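You operate a simulated robot arm through the tools that you are given. There is no shell and no other tool.

The job below is to be done with a simulated robot arm. You get a single attempt, and the scene is never put back.

TASK
Tidy up at the tank table top. At the end: the silver steel dipper from the tank table top is on the high table shelf; the small pink cup from the tank table top is on the high table shelf; the white orange grip pad from the tank table top is on the high table shelf; the flat white ice pack from the tank table top is on the high table shelf; whatever was shut is shut again. Leave all else as you found it, and nothing knocked over. Set down upright: steel dipper, small pink cup.

The check looks at the end state, three seconds after you hand in, the way a careful person would. Anything else that was tipped, shoved, dropped, spilled or broken makes it a failure.

THE ROBOT
A 6-joint arm with a two-finger gripper, fixed in place. Base frame: the origin is at the foot of the arm, x ahead of it, y to its left, z up; the work surface is at about z = 800. Lengths are in mm, angles in degrees, forces in N, time in s.
Its first joint turns from -166.0 to 166.0 degrees. Payload 2.45 kg.
The tool frame sits at the grasp point between the pads (the TCP): z along the fingers, y along the line on which they close. The tips reach 20 mm beyond it. Largest opening 140 mm; the body of the gripper starts 168 mm behind the TCP.
Orientation is that of the tool frame in the base frame, as a unit quaternion [w, x, y, z]. With the fingers straight down and closing along the base's y, the tool's x points along the base's -x, its y along +y and its z along -z.

THE INTERFACE
- The arm moves only by the tool servo_tool. Its argument "moves" is a list of rows, each a list of 7 numbers: the shift along the tool's x, y, z in mm, then the turn, a rotation vector about the tool's x, y, z in degrees, then the opening, from 0 (shut) to 1 (fully open). In form: [[tx, ty, tz, rx, ry, rz, grip], ...]. A call has 1 to 20 rows; each row shifts and turns the commanded pose from where the row before left it, along the tool's axes as they then stand. Rows are played at 5 a second. More than 50 mm and 8.6 degrees between two rows, or a gripper value outside its range, and nothing of the call is played. A pose out of reach is approached as far as the arm can. The call stops where the force on the tool passes 40 N (or 10 N more than at its start, if that is more) or the arm is blocked; 0.2 s more then pass. The fingers move at their own pace (about 45 mm/s each) and stop on an object; they squeeze with about 21 N. The grip force told is the motor's: it shows also when the fingers shut on nothing. Time passes only in rows, and 0.2 s behind the last, so rows that do not move let the fingers close. The reply holds the time, the measured pose of the TCP, the force on the tool along the base axes, the opening and the grip force, in the units named above and with some noise, with the torque about the TCP (base axes, N m) and any sound that the robot's microphone picked up.
- Cameras (640 x 400 px; columns grow to the right, rows downward): "scene" is fixed at [220.2, 651.3, 1748.8]; the picture's right is [-0.57, -0.82, 0.00], its down [-0.50, 0.35, -0.79] and it looks along [0.65, -0.45, -0.61] (base axes); focal length 323 px, centre (320, 200). "wrist" rides on the gripper at [78, 11, -209] in the tool frame; the picture's right is [-0.14, 0.99, 0.00], its down [-0.92, -0.13, -0.37] and it looks along [-0.37, -0.05, 0.93] (tool axes); focal length 280 px, centre (320, 200). There is no depth. A picture from a camera that has moved, and an enlarged one, comes with that camera's place and axes in the base frame and with its lens.
- snapshot(camera): a new picture of that camera. No time passes.
- zoom(camera, box): a new picture of the part [left, top, right, bottom] of that camera's present view, enlarged. No time passes.
- sign_off(): hands the job in; it is judged then, once.

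Nothing tells you positions but the pictures and the camera data. Unless the task says otherwise, let go and move clear before handing in.

The tools are called after "Emit:" as a command line: name --pt "numbers of a row" for each row, then --argument value for the rest, lists and objects as JSON in quotes. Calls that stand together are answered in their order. servo_tool: Moves the arm, as the interface text tells. Its arguments: {"type":"object","properties":{"moves":{"type":"array","items":{"type":"array","items":{"type":"number"}}}},"required":["moves"]} The other tools are called the same way: snapshot (camera) takes a picture; zoom (camera, box) takes an enlarged picture of a part of a camera's view; sign_off () hands the job in.

At the start:

```text
time_s: 0.0
ee_pos: [628.5, -48.3, 1461.5]
ee_rot: [-0.001, 0.0, 1.0, 0.0]
ft_force: [0.1, 0.9, 1.1]
wrist_torque: [-0.02, -0.01, 0.01]
opening: 140.2
grasp_force: 0.0
```

scene: 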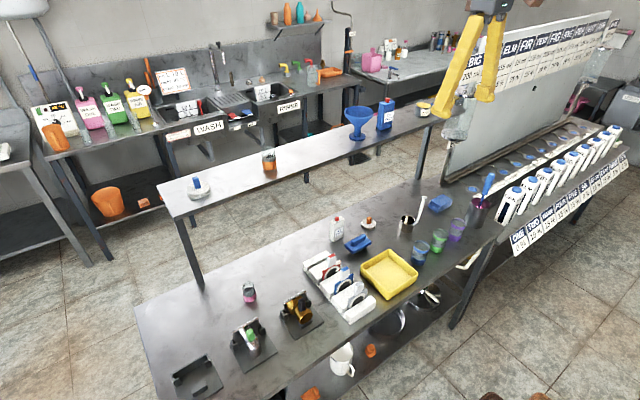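
wrist: 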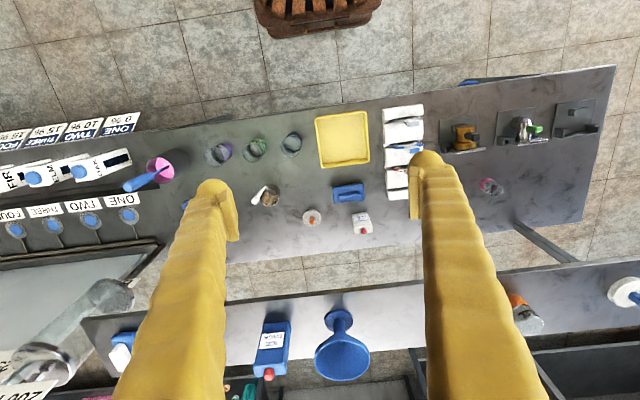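

I see a long table with a raised shelf behind it and various items on it. I'll look closer to identify the dipper, pink cup, grip pad and ice pack before moving.

Emit:
zoom --camera "scene" --box '[300, 170, 500, 295]'

Emit:
zoom --camera "scene" --box '[130, 270, 350, 400]'

Emit:
zoom --camera "scene" --box '[150, 80, 470, 280]'

Emit:
zoom --camera "wrist" --box '[180, 80, 440, 245]'

Emit:
zoom --camera "wrist" --box '[400, 60, 640, 210]'

```text
3.20 times, centred on (400, 232) of scene
camera zoom: at [220.2, 651.3, 1748.8], right [-0.57, -0.82, 0.0], down [-0.5, 0.35, -0.79], along [0.65, -0.45, -0.61], focal length 1034 px, centre (64, 96)
```

zoom: 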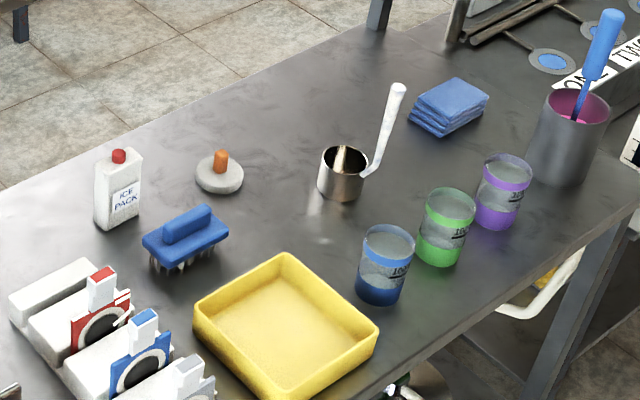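

```text
2.91 times, centred on (240, 335) of scene
camera zoom: at [220.2, 651.3, 1748.8], right [-0.57, -0.82, 0.0], down [-0.5, 0.35, -0.79], along [0.65, -0.45, -0.61], focal length 940 px, centre (553, -193)
```

zoom: 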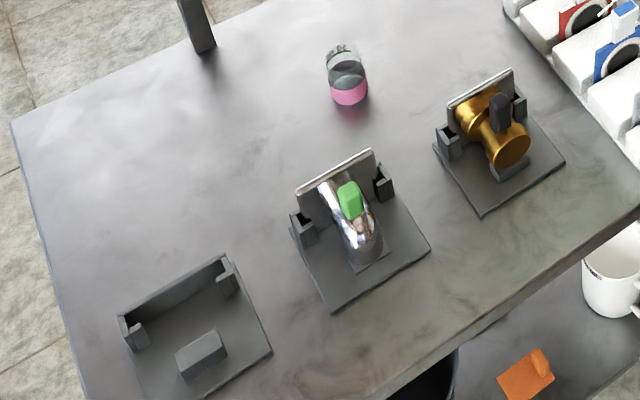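

```text
2.00 times, centred on (310, 180) of scene
camera zoom: at [220.2, 651.3, 1748.8], right [-0.57, -0.82, 0.0], down [-0.5, 0.35, -0.79], along [0.65, -0.45, -0.61], focal length 646 px, centre (340, 240)
```

zoom: 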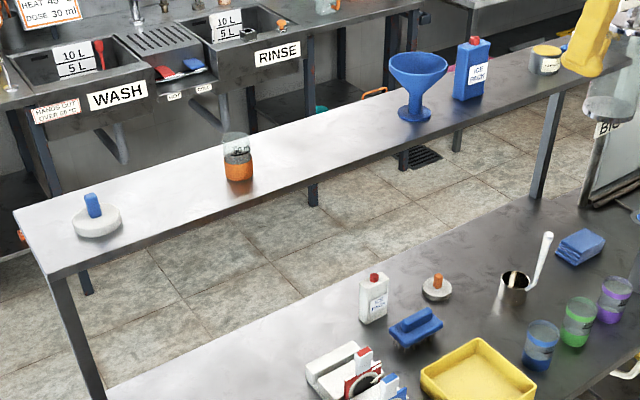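

```text
2.42 times, centred on (310, 162) of wrist
camera zoom: at [549.8, -36.2, 1671.2], right [0.14, 0.99, 0.0], down [0.92, -0.13, 0.37], along [0.37, -0.05, -0.93], focal length 680 px, centre (344, 291)
```

zoom: 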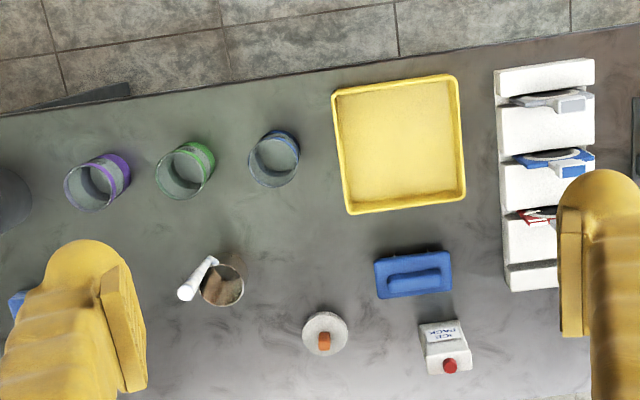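

```text
2.67 times, centred on (520, 135) of wrist
camera zoom: at [549.8, -36.2, 1671.2], right [0.14, 0.99, 0.0], down [0.92, -0.13, 0.37], along [0.37, -0.05, -0.93], focal length 748 px, centre (-213, 373)
```

zoom: 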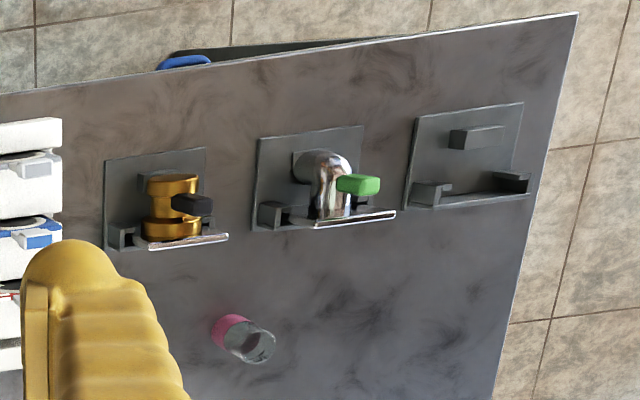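

The four targets are visible: dipper near (845,-234), pad near (954,-117), ice pack near (968,44), pink cup near (906,465). The shelf is at roughly z 1210 with its front edge near x 945, so I'll need a tilted tool. I'll zoom in on details.

Emit:
zoom --camera "scene" --box '[320, 205, 400, 255]'

Emit:
zoom --camera "scene" --box '[385, 185, 449, 245]'

Emit:
zoom --camera "scene" --box '[225, 270, 273, 310]'

Emit:
zoom --camera "scene" --box '[150, 130, 310, 230]'

Emit:
zoom --camera "scene" --box '[300, 80, 460, 180]'

Emit:
zoom --camera "wrist" --box '[230, 170, 390, 270]'

```text
8.00 times, centred on (360, 230) of scene
camera zoom: at [220.2, 651.3, 1748.8], right [-0.57, -0.82, 0.0], down [-0.5, 0.35, -0.79], along [0.65, -0.45, -0.61], focal length 2585 px, centre (0, -40)
```

zoom: 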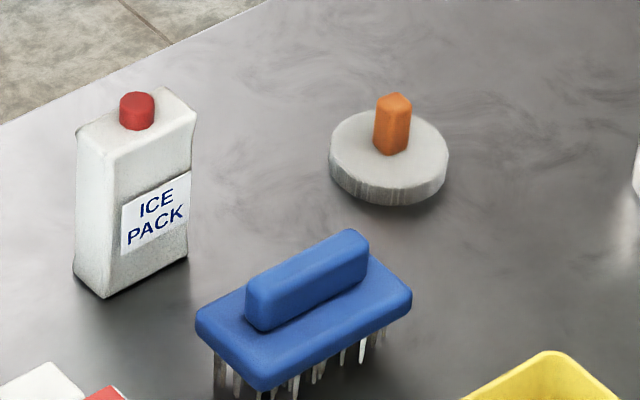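

```text
6.67 times, centred on (417, 215) of scene
camera zoom: at [220.2, 651.3, 1748.8], right [-0.57, -0.82, 0.0], down [-0.5, 0.35, -0.79], along [0.65, -0.45, -0.61], focal length 2154 px, centre (-327, 100)
```

zoom: 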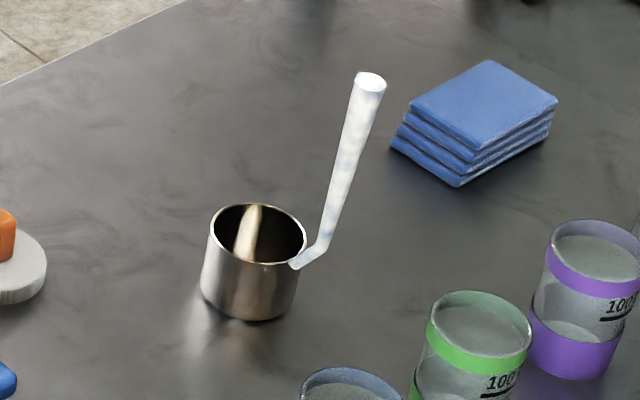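

```text
10.00 times, centred on (249, 290) of scene
camera zoom: at [220.2, 651.3, 1748.8], right [-0.57, -0.82, 0.0], down [-0.5, 0.35, -0.79], along [0.65, -0.45, -0.61], focal length 3231 px, centre (1030, -700)
```

zoom: 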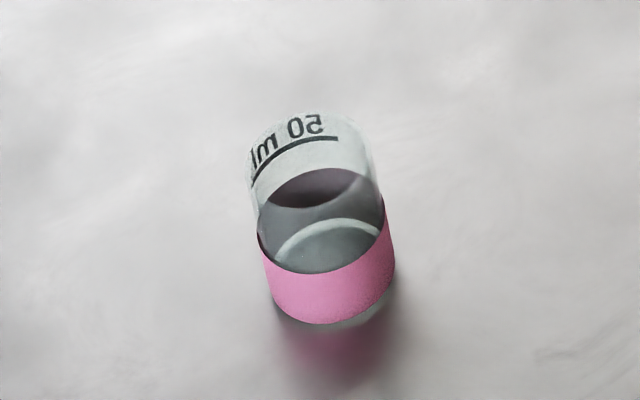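

```text
4.00 times, centred on (230, 180) of scene
camera zoom: at [220.2, 651.3, 1748.8], right [-0.57, -0.82, 0.0], down [-0.5, 0.35, -0.79], along [0.65, -0.45, -0.61], focal length 1292 px, centre (680, 280)
```

zoom: 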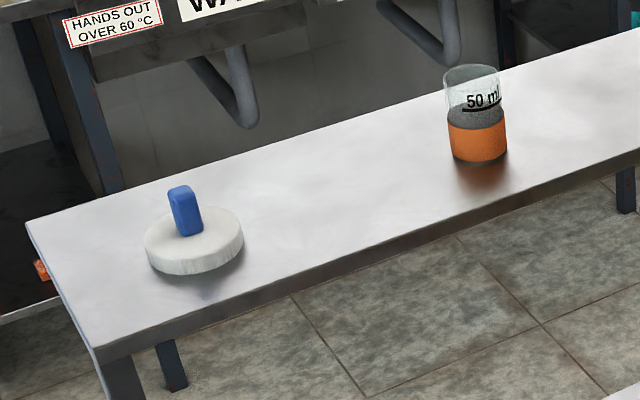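

```text
4.00 times, centred on (380, 130) of scene
camera zoom: at [220.2, 651.3, 1748.8], right [-0.57, -0.82, 0.0], down [-0.5, 0.35, -0.79], along [0.65, -0.45, -0.61], focal length 1292 px, centre (80, 480)
```

zoom: 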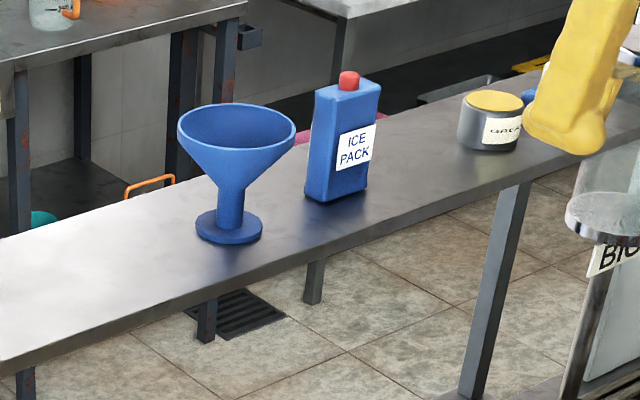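

```text
4.00 times, centred on (310, 220) of wrist
camera zoom: at [549.8, -36.2, 1671.2], right [0.14, 0.99, 0.0], down [0.92, -0.13, 0.37], along [0.37, -0.05, -0.93], focal length 1122 px, centre (360, 120)
```

zoom: 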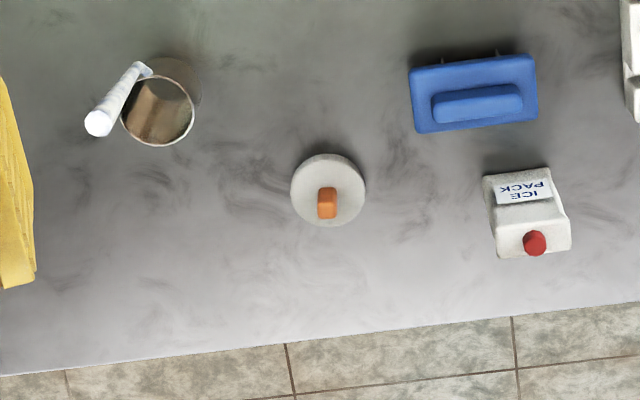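

Targets measured from both cameras; the shelf surface is at about z 1205. I'll first move over the dipper with the tool down for a closer wrist view.

Emit:
servo_tool --pt "-13.45 -17.57 42 0 0 0 1" --pt "-13.45 -17.57 42 0 0 0 1" --pt "-13.45 -17.57 42 0 0 0 1" --pt "-13.45 -17.57 42 0 0 0 1" --pt "-13.45 -17.57 42 0 0 0 1" --pt "-13.45 -17.57 42 0 0 0 1" --pt "-13.45 -17.57 42 0 0 0 1" --pt "-13.45 -17.57 42 0 0 0 1" --pt "-13.45 -17.57 42 0 0 0 1" --pt "-13.45 -17.57 42 0 0 0 1" --pt "0 0 0 0 0 0 1" --pt "0 0 0 0 0 0 1"

Emit:
snapshot --camera "wrist"

Emit:
snapshot --camera "scene"

```text
time_s: 2.6
ee_pos: [762.2, -223.5, 1041.7]
ee_rot: [0.0, 0.0, 1.0, 0.0]
ft_force: [1.2, -0.5, -0.6]
wrist_torque: [-0.03, 0.01, 0.03]
opening: 139.8
grasp_force: 0.0
```

```text
taken
camera wrist: at [684.8, -211.1, 1251.2], right [0.14, 0.99, 0.0], down [0.92, -0.13, 0.37], along [0.37, -0.05, -0.93], focal length 280 px, centre (320, 200)
```

wrist: 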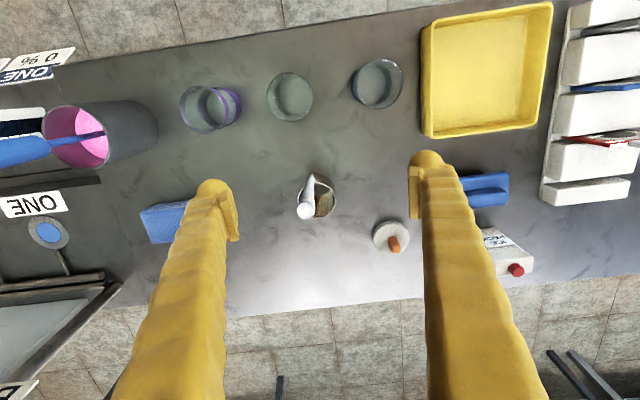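

```text
taken
```

scene: 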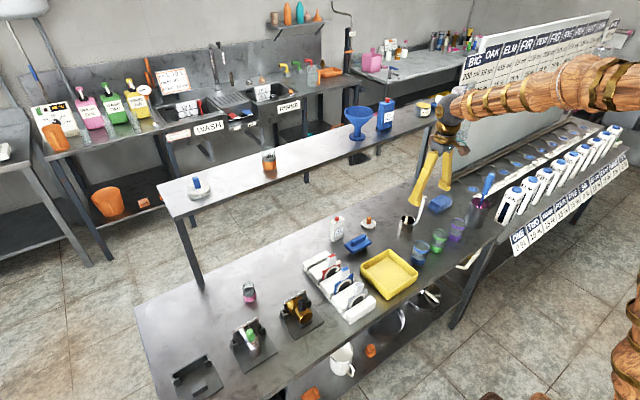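

The tool is above the dipper area and tracking matches. I'll zoom to see how the handle sits relative to the cup.

Emit:
zoom --camera "wrist" --box '[270, 150, 430, 270]'

Emit:
zoom --camera "scene" --box '[360, 80, 640, 260]'

```text
3.33 times, centred on (350, 210) of wrist
camera zoom: at [684.8, -211.1, 1251.2], right [0.14, 0.99, 0.0], down [0.92, -0.13, 0.37], along [0.37, -0.05, -0.93], focal length 935 px, centre (220, 167)
```

zoom: 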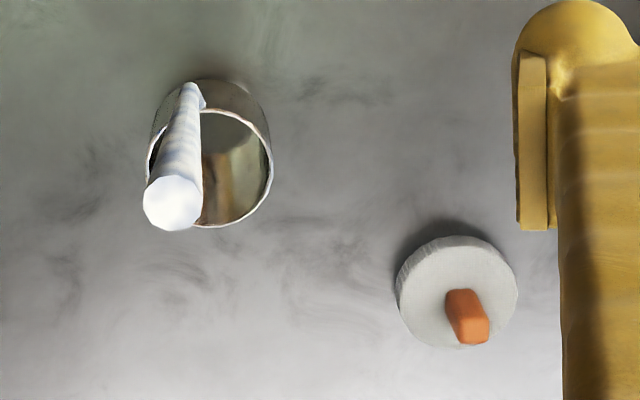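

```text
2.22 times, centred on (500, 170) of scene
camera zoom: at [220.2, 651.3, 1748.8], right [-0.57, -0.82, 0.0], down [-0.5, 0.35, -0.79], along [0.65, -0.45, -0.61], focal length 718 px, centre (-80, 267)
```

zoom: 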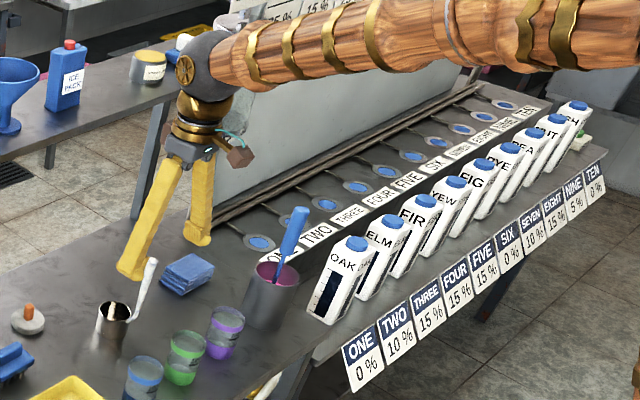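

The dipper's cup centre is about (845,-239) with its handle on the robot side, so I'll tilt the tool 35° and straddle the handle between the fingers. First I'll tilt and move to a pre-grasp position back along the tool axis.

Emit:
servo_tool --pt "0 0 0 0 -7 0 1" --pt "0 0 0 0 -7 0 1" --pt "0 0 0 0 -7 0 1" --pt "0 0 0 0 -7 0 1" --pt "0 0 0 0 -7 0 1" --pt "17.5 -5.2 23.2 0 0 0 1" --pt "17.5 -5.2 23.2 0 0 0 1" --pt "17.5 -5.2 23.2 0 0 0 1" --pt "0 0 0 0 0 0 1" --pt "0 0 0 0 0 0 1"

Emit:
snapshot --camera "wrist"

Emit:
snapshot --camera "scene"

```text
time_s: 4.8
ee_pos: [757.9, -238.7, 952.7]
ee_rot: [0.301, 0.0, 0.954, 0.0]
ft_force: [-0.1, 0.4, -0.7]
wrist_torque: [0.02, -0.02, 0.04]
opening: 140.0
grasp_force: 0.0
```

```text
taken
camera wrist: at [575.2, -227.7, 1079.9], right [0.11, 0.99, 0.08], down [0.54, -0.13, 0.83], along [0.83, -0.05, -0.55], focal length 280 px, centre (320, 200)
```

wrist: 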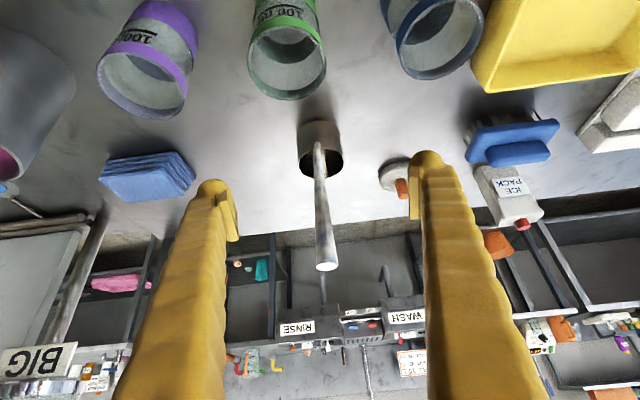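

```text
taken
```

scene: 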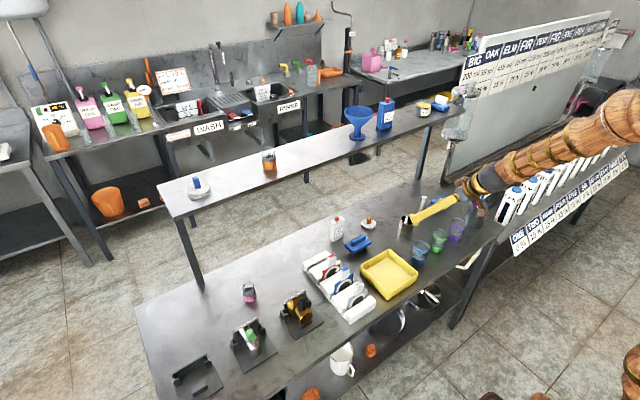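

The handle is centred between the fingers. I'll advance along the tool axis so the fingers straddle the cup, stopping just short of the table.

Emit:
servo_tool --pt "0 0 40 0 0 0 1" --pt "0 0 40 0 0 0 1" --pt "0 0 35 0 0 0 1" --pt "-0.6 0 20 0 0 0 1" --pt "-0.6 0 10 0 0 0 1" --pt "0 0 0 0 0 0 1"

Emit:
snapshot --camera "wrist"

Emit:
zoom --camera "scene" --box '[370, 170, 530, 270]'

```text
time_s: 6.2
ee_pos: [844.5, -239.4, 835.0]
ee_rot: [0.301, 0.0, 0.954, 0.0]
ft_force: [1.2, 0.1, -0.2]
wrist_torque: [0.0, -0.04, 0.01]
opening: 140.1
grasp_force: 0.0
```

```text
taken
camera wrist: at [659.7, -228.4, 961.6], right [0.11, 0.99, 0.08], down [0.54, -0.13, 0.83], along [0.83, -0.05, -0.55], focal length 280 px, centre (320, 200)
```

wrist: 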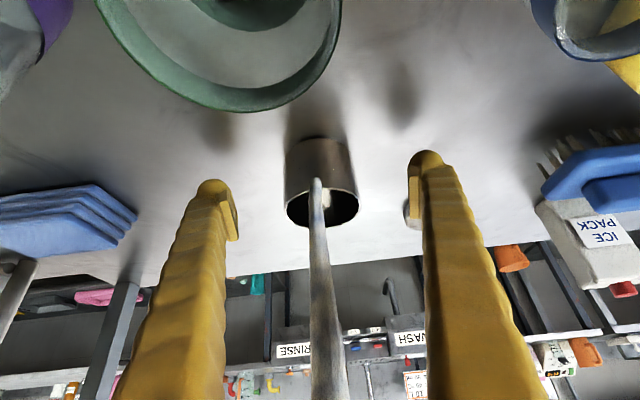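

```text
4.00 times, centred on (450, 220) of scene
camera zoom: at [220.2, 651.3, 1748.8], right [-0.57, -0.82, 0.0], down [-0.5, 0.35, -0.79], along [0.65, -0.45, -0.61], focal length 1292 px, centre (-200, 120)
```

zoom: 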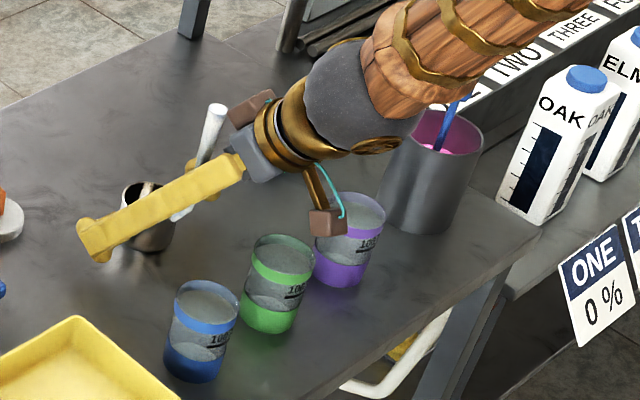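

The cup sits centred between the fingers and the handle clears. I'll close the grip.

Emit:
servo_tool --pt "0 0 0 0 0 0 0.6" --pt "0 0 0 0 0 0 0.45" --pt "0 0 0 0 0 0 0.35" --pt "0 0 0 0 0 0 0.2" --pt "0 0 0 0 0 0 0.1" --pt "0 0 0 0 0 0 0.1" --pt "0 0 0 0 0 0 0.1" --pt "0 0 0 0 0 0 0.1"

Emit:
snapshot --camera "wrist"

```text
time_s: 8.0
ee_pos: [844.3, -239.8, 834.9]
ee_rot: [0.301, -0.001, 0.954, 0.001]
ft_force: [0.8, 1.1, 0.3]
wrist_torque: [-0.01, 0.03, 0.01]
opening: 65.6
grasp_force: 20.6
```

```text
taken
camera wrist: at [659.7, -228.4, 961.8], right [0.11, 0.99, 0.08], down [0.54, -0.13, 0.83], along [0.83, -0.05, -0.55], focal length 280 px, centre (320, 200)
```

wrist: 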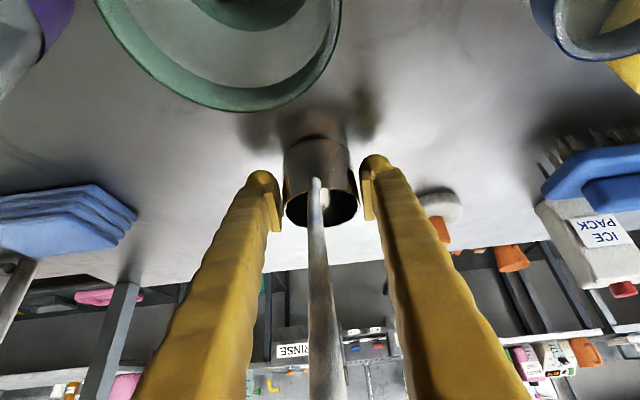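

The fingers stopped at 65.6 mm. I'll check it's stable, then lift a little and look.

Emit:
servo_tool --pt "0 0 0 0 0 0 0.05" --pt "0 0 0 0 0 0 0.05" --pt "0 0 0 0 0 0 0.05"

Emit:
servo_tool --pt "-5.74 0 -8.19 0 0 0 0.05" --pt "-5.74 0 -8.19 0 0 0 0.05" --pt "-5.74 0 -8.19 0 0 0 0.05" --pt "0 0 0 0 0 0 0.05"

Emit:
snapshot --camera "wrist"

Emit:
zoom --camera "scene" --box '[370, 170, 530, 270]'

```text
time_s: 8.8
ee_pos: [843.6, -240.1, 834.4]
ee_rot: [0.301, 0.0, 0.954, 0.0]
ft_force: [0.1, -0.4, 1.0]
wrist_torque: [-0.09, 0.04, 0.01]
opening: 65.5
grasp_force: 20.8
```

```text
time_s: 9.8
ee_pos: [844.5, -238.6, 866.1]
ee_rot: [0.301, 0.0, 0.954, -0.001]
ft_force: [0.0, 0.7, -2.2]
wrist_torque: [-0.03, -0.03, -0.03]
opening: 65.1
grasp_force: 21.0
```

```text
taken
camera wrist: at [659.8, -227.9, 993.0], right [0.11, 0.99, 0.08], down [0.54, -0.13, 0.83], along [0.83, -0.05, -0.55], focal length 280 px, centre (320, 200)
```

wrist: 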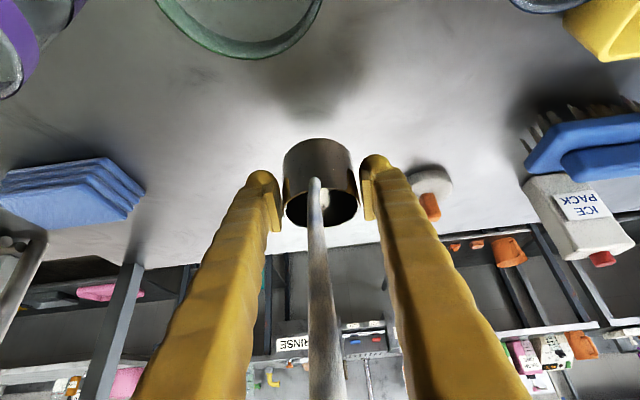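

```text
4.00 times, centred on (450, 220) of scene
camera zoom: at [220.2, 651.3, 1748.8], right [-0.57, -0.82, 0.0], down [-0.5, 0.35, -0.79], along [0.65, -0.45, -0.61], focal length 1292 px, centre (-200, 120)
```

zoom: 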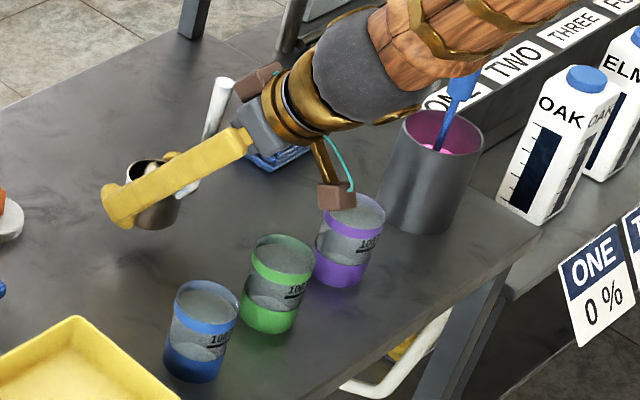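

The dipper is held cleanly and upright. I'll lift straight up in front of the shelf edge, then sideways to y≈65 at safe height.

Emit:
servo_tool --pt "-25.8 0 -36.9 0 0 0 0.05" --pt "-25.8 0 -36.9 0 0 0 0.05" --pt "-25.8 0 -36.9 0 0 0 0.05" --pt "-25.8 0 -36.9 0 0 0 0.05" --pt "-25.8 0 -36.9 0 0 0 0.05" --pt "-25.8 0 -36.9 0 0 0 0.05" --pt "-25.8 0 -36.9 0 0 0 0.05" --pt "-25.8 0 -36.9 0 0 0 0.05" --pt "-25.8 0 -36.9 0 0 0 0.05" --pt "-25.8 0 -36.9 0 0 0 0.05" --pt "0 0 0 0 0 0 0.05"

Emit:
snapshot --camera "wrist"

Emit:
snapshot --camera "scene"

```text
time_s: 12.2
ee_pos: [844.0, -239.5, 1316.0]
ee_rot: [0.3, 0.0, 0.954, 0.0]
ft_force: [0.2, 0.3, -1.2]
wrist_torque: [0.02, -0.05, -0.01]
opening: 65.4
grasp_force: 20.7
```

```text
taken
camera wrist: at [660.5, -228.4, 1444.0], right [0.11, 0.99, 0.08], down [0.54, -0.13, 0.83], along [0.83, -0.05, -0.55], focal length 280 px, centre (320, 200)
```

wrist: 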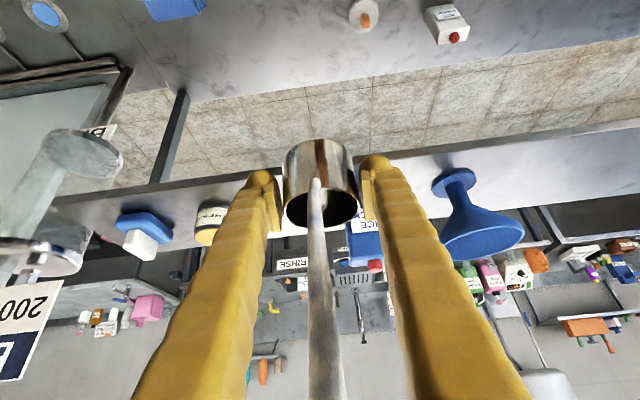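

```text
taken
```

scene: 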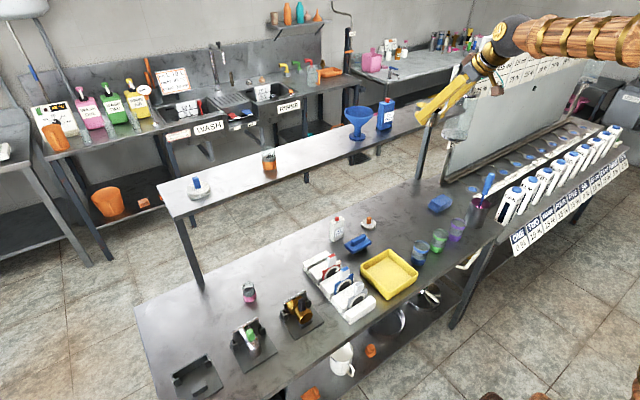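

The dipper is level at z 1316, and the shelf with the funnel is in view. I'll zoom to locate shelf edge and funnel base precisely.

Emit:
zoom --camera "wrist" --box '[360, 100, 640, 275]'

Emit:
zoom --camera "wrist" --box '[40, 100, 320, 275]'

```text
2.29 times, centred on (500, 188) of wrist
camera zoom: at [660.5, -228.4, 1444.0], right [0.11, 0.99, 0.08], down [0.54, -0.13, 0.83], along [0.83, -0.05, -0.55], focal length 641 px, centre (-91, 229)
```

zoom: 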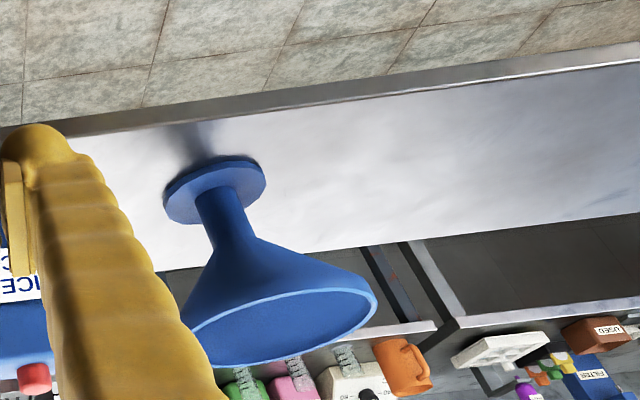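

```text
2.29 times, centred on (180, 188) of wrist
camera zoom: at [660.5, -228.4, 1444.0], right [0.11, 0.99, 0.08], down [0.54, -0.13, 0.83], along [0.83, -0.05, -0.55], focal length 641 px, centre (640, 229)
```

zoom: 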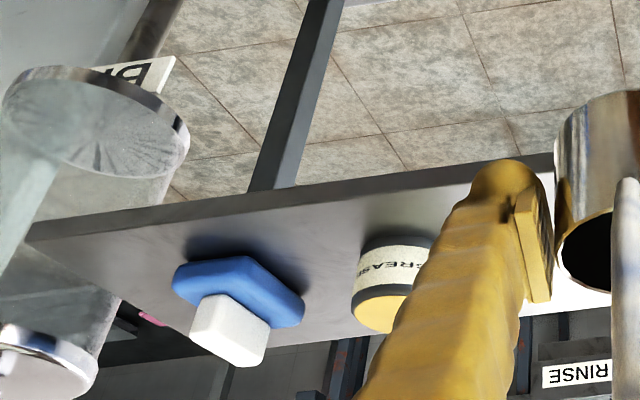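

Shelf runs about x 952–1138 and the funnel base sits near (1010,-55). I'll slide to y≈70, then move forward over the shelf at x≈1015.

Emit:
servo_tool --pt "0 44.2 0 0 0 0 0.05" --pt "0 44.2 0 0 0 0 0.05" --pt "0 44.2 0 0 0 0 0.05" --pt "0 44.2 0 0 0 0 0.05" --pt "0 44.2 0 0 0 0 0.05" --pt "0 44.2 0 0 0 0 0.05" --pt "0 44.2 0 0 0 0 0.05" --pt "0 0 0 0 0 0 0.05" --pt "-35 0 24.5 0 0 0 0.05" --pt "-35 0 24.5 0 0 0 0.05" --pt "-35 0 24.5 0 0 0 0.05" --pt "-35 0 24.5 0 0 0 0.05" --pt "0 0 0 0 0 0 0.05"

Emit:
snapshot --camera "wrist"

Emit:
zoom --camera "scene" --box '[150, 50, 470, 250]'

```text
time_s: 15.0
ee_pos: [1015.9, 71.4, 1316.5]
ee_rot: [0.3, 0.0, 0.954, 0.0]
ft_force: [0.1, -0.5, -1.1]
wrist_torque: [-0.01, -0.05, -0.03]
opening: 65.3
grasp_force: 21.1
```

```text
taken
camera wrist: at [831.5, 83.0, 1443.5], right [0.11, 0.99, 0.08], down [0.54, -0.13, 0.83], along [0.83, -0.05, -0.55], focal length 280 px, centre (320, 200)
```

wrist: 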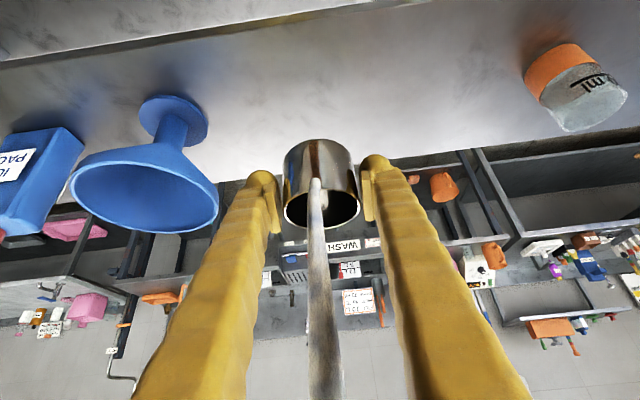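

```text
2.00 times, centred on (310, 150) of scene
camera zoom: at [220.2, 651.3, 1748.8], right [-0.57, -0.82, 0.0], down [-0.5, 0.35, -0.79], along [0.65, -0.45, -0.61], focal length 646 px, centre (340, 300)
```

zoom: 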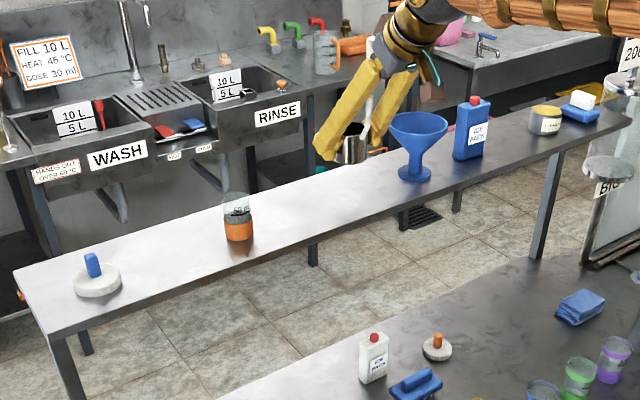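

Reach is fine and the dipper is clear of the funnel. I'll lower most of the way and then check the gap.

Emit:
servo_tool --pt "8.6 0 12.3 0 0 0 0.05" --pt "8.6 0 12.3 0 0 0 0.05" --pt "8.6 0 12.3 0 0 0 0.05" --pt "0 0 0 0 0 0 0.05"

Emit:
snapshot --camera "wrist"

Emit:
zoom --camera "scene" --box '[280, 80, 400, 155]'

```text
time_s: 16.0
ee_pos: [1013.7, 69.9, 1271.8]
ee_rot: [0.301, 0.0, 0.954, 0.0]
ft_force: [-0.1, -0.6, -0.9]
wrist_torque: [-0.03, 0.0, 0.03]
opening: 65.3
grasp_force: 20.4
```

```text
taken
camera wrist: at [829.8, 81.9, 1398.9], right [0.11, 0.99, 0.08], down [0.54, -0.13, 0.83], along [0.83, -0.05, -0.55], focal length 280 px, centre (320, 200)
```

wrist: 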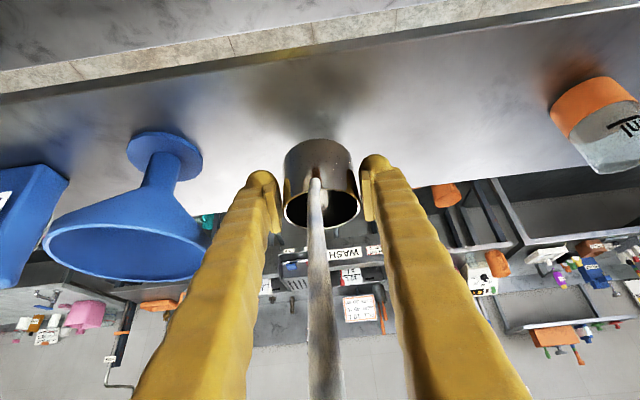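

```text
5.33 times, centred on (340, 118) of scene
camera zoom: at [220.2, 651.3, 1748.8], right [-0.57, -0.82, 0.0], down [-0.5, 0.35, -0.79], along [0.65, -0.45, -0.61], focal length 1723 px, centre (213, 640)
```

zoom: 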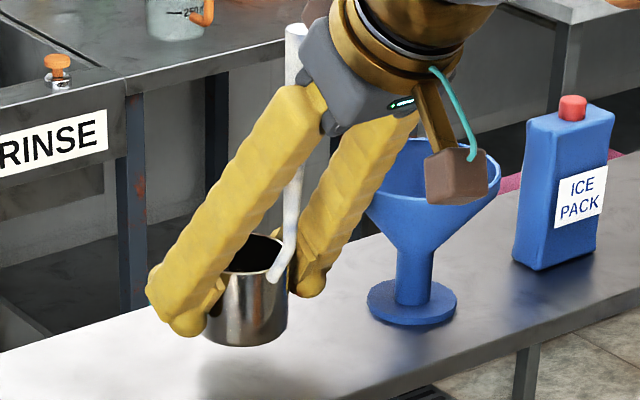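

Still a visible gap above the shelf. I'll step down gently, reading force.

Emit:
servo_tool --pt "2.87 0 4.1 0 0 0 0.05" --pt "2.87 0 4.1 0 0 0 0.05" --pt "2.87 0 4.1 0 0 0 0.05" --pt "0 0 0 0 0 0 0.05"

Emit:
servo_tool --pt "1.15 0 1.64 0 0 0 0.05" --pt "1.15 0 1.64 0 0 0 0.05" --pt "0 0 0 0 0 0 0.05"

Emit:
servo_tool --pt "1.15 0 1.64 0 0 0 0.05" --pt "1.15 0 1.64 0 0 0 0.05" --pt "0 0 0 0 0 0 0.05"

Emit:
zoom --camera "scene" --box '[280, 80, 400, 155]'

```text
time_s: 17.0
ee_pos: [1013.4, 70.7, 1256.6]
ee_rot: [0.301, 0.001, 0.954, 0.0]
ft_force: [-0.5, -0.5, -0.4]
wrist_torque: [-0.02, -0.01, 0.01]
opening: 65.1
grasp_force: 20.5
```

```text
time_s: 17.8
ee_pos: [1013.2, 71.4, 1253.8]
ee_rot: [0.303, 0.0, 0.953, 0.0]
ft_force: [3.2, -0.8, 21.9]
wrist_torque: [-0.06, 0.26, 0.01]
opening: 65.5
grasp_force: 20.8
```

```text
time_s: 18.6
ee_pos: [1012.0, 70.5, 1250.7]
ee_rot: [0.301, -0.001, 0.954, 0.0]
ft_force: [-4.4, 6.4, 24.6]
wrist_torque: [0.01, 0.22, -0.05]
opening: 66.2
grasp_force: 21.2
```

```text
5.33 times, centred on (340, 118) of scene
camera zoom: at [220.2, 651.3, 1748.8], right [-0.57, -0.82, 0.0], down [-0.5, 0.35, -0.79], along [0.65, -0.45, -0.61], focal length 1723 px, centre (213, 640)
```

zoom: 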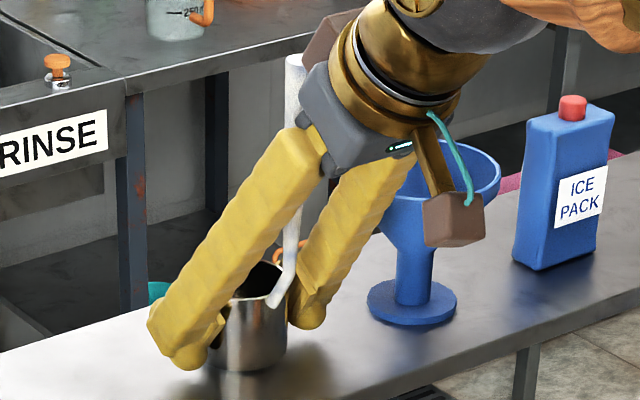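

The dipper touched the shelf at TCP z≈1254 (shelf ≈1220). I'll relieve the load slightly and open the fingers just enough to release.

Emit:
servo_tool --pt "-0.7 0 -1.0 0 0 0 0.05" --pt "0 0 0 0 0 0 0.05"

Emit:
zoom --camera "scene" --box '[300, 100, 380, 150]'

Emit:
snapshot --camera "wrist"

```text
time_s: 19.2
ee_pos: [1012.1, 70.7, 1250.5]
ee_rot: [0.299, -0.001, 0.954, 0.0]
ft_force: [-1.3, 4.8, 11.8]
wrist_torque: [-0.13, 0.01, -0.05]
opening: 66.2
grasp_force: 20.7
```

```text
8.00 times, centred on (340, 125) of scene
camera zoom: at [220.2, 651.3, 1748.8], right [-0.57, -0.82, 0.0], down [-0.5, 0.35, -0.79], along [0.65, -0.45, -0.61], focal length 2585 px, centre (160, 800)
```

zoom: 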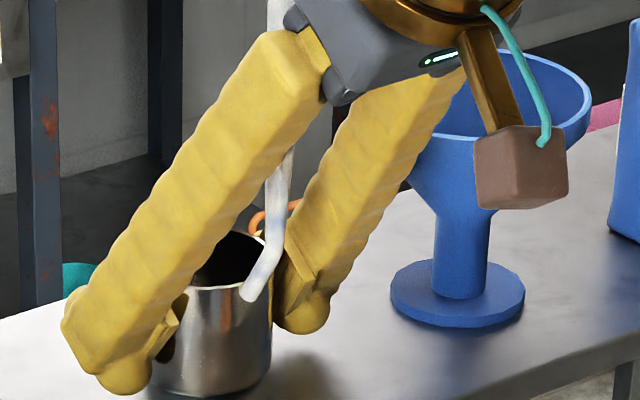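

```text
taken
camera wrist: at [829.3, 81.3, 1376.6], right [0.11, 0.99, 0.08], down [0.54, -0.13, 0.83], along [0.83, -0.05, -0.55], focal length 280 px, centre (320, 200)
```

wrist: 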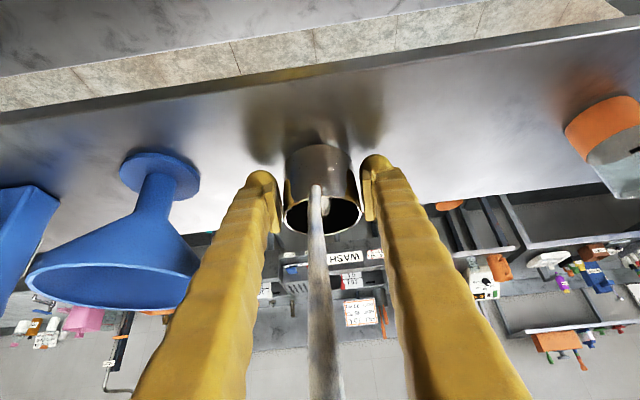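

Force is easing; the cup looks flush on the shelf. One more millimetre up, then release gently.

Emit:
servo_tool --pt "-0.5 0 -0.7 0 0 0 0.05" --pt "0 0 0 0 0 0 0.05" --pt "0 0 0 0 0 0 0.5" --pt "0 0 0 0 0 0 0.54" --pt "0 0 0 0 0 0 0.58" --pt "0 0 0 0 0 0 0.62" --pt "0 0 0 0 0 0 0.62" --pt "0 0 0 0 0 0 0.62"

Emit:
snapshot --camera "wrist"

Emit:
zoom --camera "scene" --box '[300, 100, 380, 150]'

```text
time_s: 21.0
ee_pos: [1013.2, 70.4, 1251.7]
ee_rot: [0.301, 0.001, 0.954, 0.0]
ft_force: [-0.2, 0.1, -0.6]
wrist_torque: [0.03, -0.01, 0.02]
opening: 86.7
grasp_force: 0.0
```

```text
taken
camera wrist: at [829.4, 81.4, 1378.1], right [0.11, 0.99, 0.08], down [0.54, -0.13, 0.83], along [0.83, -0.05, -0.55], focal length 280 px, centre (320, 200)
```

wrist: 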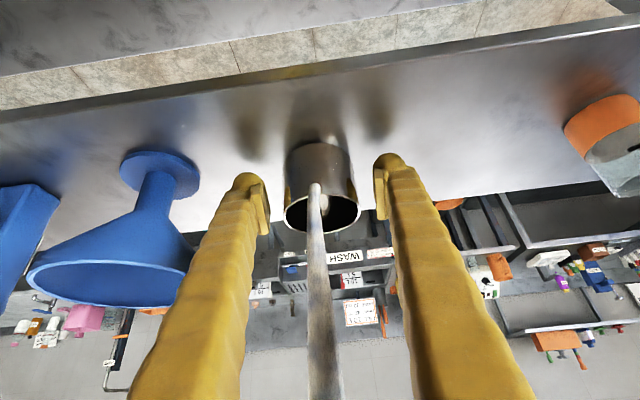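

```text
8.00 times, centred on (340, 125) of scene
camera zoom: at [220.2, 651.3, 1748.8], right [-0.57, -0.82, 0.0], down [-0.5, 0.35, -0.79], along [0.65, -0.45, -0.61], focal length 2585 px, centre (160, 800)
```

zoom: 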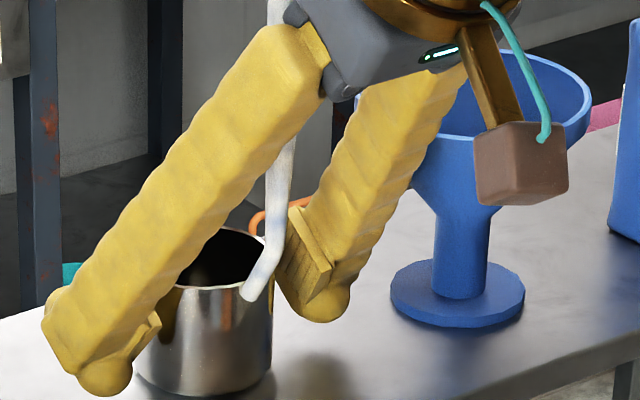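

The dipper stands upright on the shelf and is released. I'll retract back along the tool axis and verify.

Emit:
servo_tool --pt "0 0 -25 0 0 0 0.62" --pt "0 0 -40 0 0 0 0.62" --pt "0 0 -40 0 0 0 0.62" --pt "0 0 -40 0 0 0 0.62" --pt "0 0 -40 0 0 0 0.62" --pt "0 0 0 0 0 0 0.62"

Emit:
snapshot --camera "wrist"

Emit:
zoom --camera "scene" --box '[240, 80, 400, 180]'

```text
time_s: 22.4
ee_pos: [907.2, 70.1, 1402.9]
ee_rot: [0.302, 0.0, 0.953, 0.0]
ft_force: [-0.2, -0.3, -0.1]
wrist_torque: [-0.01, 0.02, -0.01]
opening: 86.9
grasp_force: 0.1
```

```text
taken
camera wrist: at [723.8, 80.1, 1529.6], right [0.11, 0.99, 0.08], down [0.54, -0.13, 0.83], along [0.83, -0.05, -0.55], focal length 280 px, centre (320, 200)
```

wrist: 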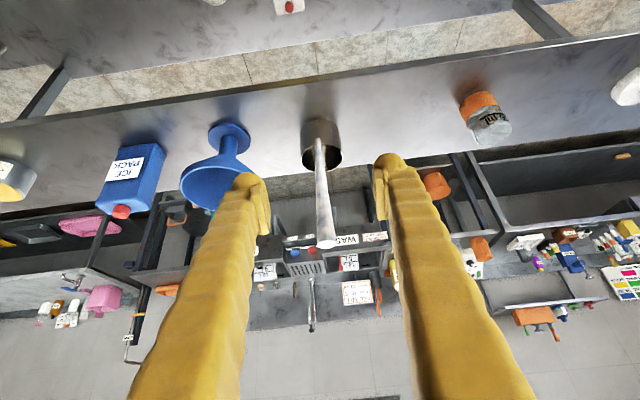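

```text
4.00 times, centred on (320, 130) of scene
camera zoom: at [220.2, 651.3, 1748.8], right [-0.57, -0.82, 0.0], down [-0.5, 0.35, -0.79], along [0.65, -0.45, -0.61], focal length 1292 px, centre (320, 480)
```

zoom: 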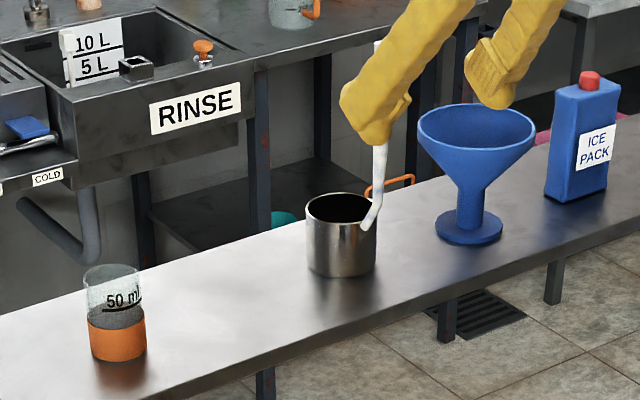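

The dipper stands well, with everything around it undisturbed. Next, the pad: I'll back away from the shelf, descend in front of it and view the pad from a tilted pose.

Emit:
servo_tool --pt "36 0 -25.2 0 0 0 0.62" --pt "36 0 -25.2 0 0 0 0.62" --pt "36 0 -25.2 0 0 0 0.62" --pt "25.3 -18.7 36.1 0 0 0 0.62" --pt "25.3 -18.7 36.1 0 0 0 0.62" --pt "25.3 -18.7 36.1 0 0 0 0.62" --pt "25.3 -18.7 36.1 0 0 0 0.62" --pt "25.3 -18.7 36.1 0 0 0 0.62" --pt "25.3 -18.7 36.1 0 0 0 0.62" --pt "25.3 -18.7 36.1 0 0 0 0.62" --pt "25.3 -18.7 36.1 0 0 0 0.62" --pt "25.3 -18.7 36.1 0 0 0 0.62" --pt "25.3 -18.7 36.1 0 0 0 0.62" --pt "-31 0 21.7 0 0 0 0.62" --pt "-31 0 21.7 0 0 0 0.62" --pt "0 0 0 0 0 0 0.62"

Emit:
snapshot --camera "wrist"

Emit:
zoom --camera "wrist" --box '[240, 110, 400, 210]'

Emit:
snapshot --camera "scene"

```text
time_s: 25.8
ee_pos: [852.4, -115.9, 960.8]
ee_rot: [0.3, -0.001, 0.954, 0.0]
ft_force: [0.0, 0.2, 0.0]
wrist_torque: [0.0, 0.01, 0.01]
opening: 86.8
grasp_force: 0.1
```

```text
taken
camera wrist: at [668.2, -104.6, 1088.3], right [0.11, 0.99, 0.08], down [0.54, -0.13, 0.83], along [0.83, -0.05, -0.55], focal length 280 px, centre (320, 200)
```

wrist: 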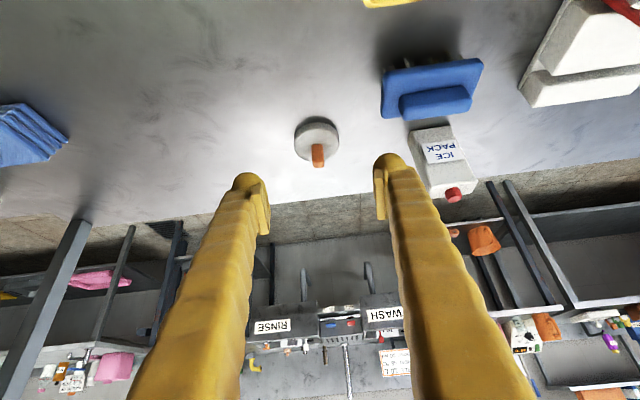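

```text
4.00 times, centred on (320, 160) of wrist
camera zoom: at [668.2, -104.6, 1088.3], right [0.11, 0.99, 0.08], down [0.54, -0.13, 0.83], along [0.83, -0.05, -0.55], focal length 1122 px, centre (320, 360)
```

zoom: 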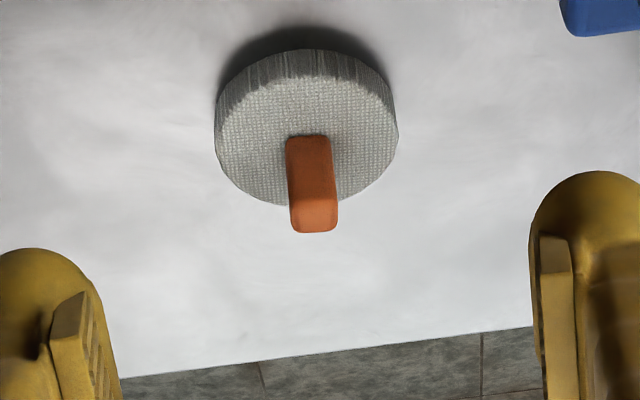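

```text
taken
```

scene: 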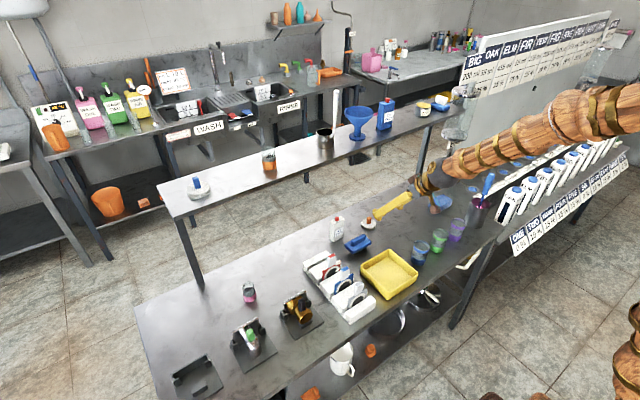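

The pad's handle centre is about (957,-119), top at z≈840, disc top ≈812. I'll approach along the tool axis so the fingertips straddle only the handle, just above the disc.

Emit:
servo_tool --pt "-8.75 -1.55 28.65 0 0 0 0.5" --pt "-8.75 -1.55 28.65 0 0 0 0.5" --pt "0 0 35 0 0 0 0.5" --pt "0 0 35 0 0 0 0.5" --pt "0 0 15 0 0 0 0.5" --pt "0 0 0 0 0 0 0.5"

Emit:
snapshot --camera "wrist"

Emit:
zoom --camera "scene" --box '[320, 190, 400, 240]'

```text
time_s: 27.2
ee_pos: [946.9, -118.8, 856.6]
ee_rot: [0.301, -0.001, 0.954, 0.0]
ft_force: [0.1, 0.1, 0.2]
wrist_torque: [0.0, 0.02, -0.01]
opening: 70.0
grasp_force: 0.1
```

```text
taken
camera wrist: at [763.0, -107.7, 982.8], right [0.11, 0.99, 0.08], down [0.54, -0.13, 0.83], along [0.83, -0.05, -0.55], focal length 280 px, centre (320, 200)
```

wrist: 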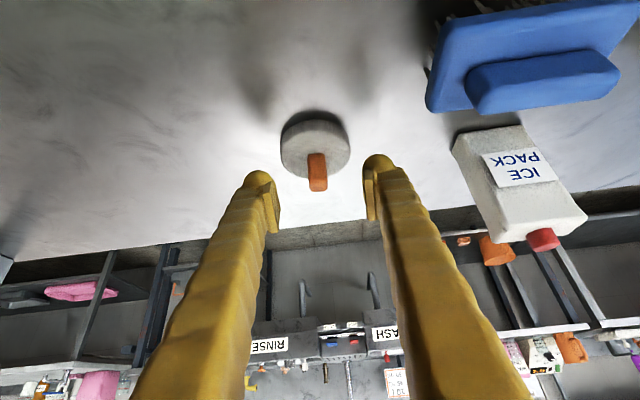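

```text
8.00 times, centred on (360, 215) of scene
camera zoom: at [220.2, 651.3, 1748.8], right [-0.57, -0.82, 0.0], down [-0.5, 0.35, -0.79], along [0.65, -0.45, -0.61], focal length 2585 px, centre (0, 80)
```

zoom: 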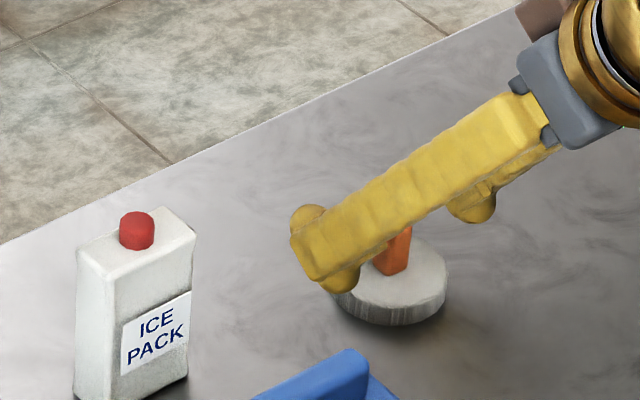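

The handle is between the open fingertips; I'll zoom to fine-tune before the last step.

Emit:
zoom --camera "wrist" --box '[250, 90, 410, 215]'

```text
3.20 times, centred on (330, 152) of wrist
camera zoom: at [763.0, -107.7, 982.8], right [0.11, 0.99, 0.08], down [0.54, -0.13, 0.83], along [0.83, -0.05, -0.55], focal length 897 px, centre (288, 352)
```

zoom: 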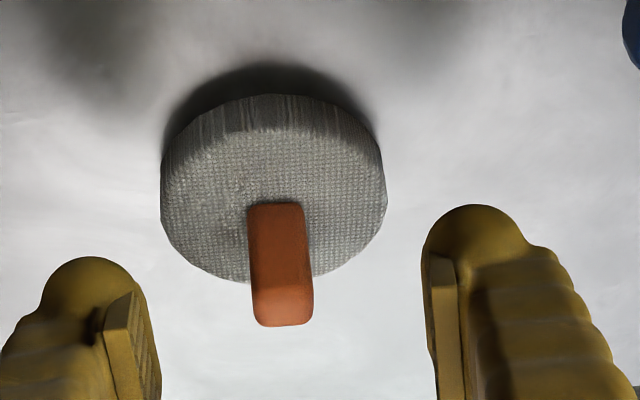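

Alignment is within a millimetre. Final advance, then close on the handle.

Emit:
servo_tool --pt "0.2 -0.3 9 0 0 0 0.5" --pt "0.3 -0.2 8.5 0 0 0 0.5" --pt "0 0 0 0 0 0 0.5"

Emit:
zoom --camera "wrist" --box '[250, 90, 410, 215]'

```text
time_s: 28.0
ee_pos: [955.3, -117.3, 840.8]
ee_rot: [0.301, -0.001, 0.954, 0.0]
ft_force: [-0.1, 0.3, -0.4]
wrist_torque: [0.03, 0.02, 0.02]
opening: 69.8
grasp_force: 0.0
```

```text
3.20 times, centred on (330, 152) of wrist
camera zoom: at [772.1, -107.6, 967.6], right [0.11, 0.99, 0.08], down [0.54, -0.13, 0.83], along [0.83, -0.05, -0.55], focal length 897 px, centre (288, 352)
```

zoom: 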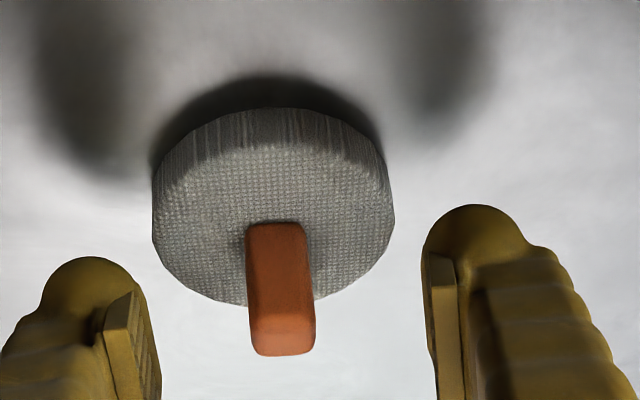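

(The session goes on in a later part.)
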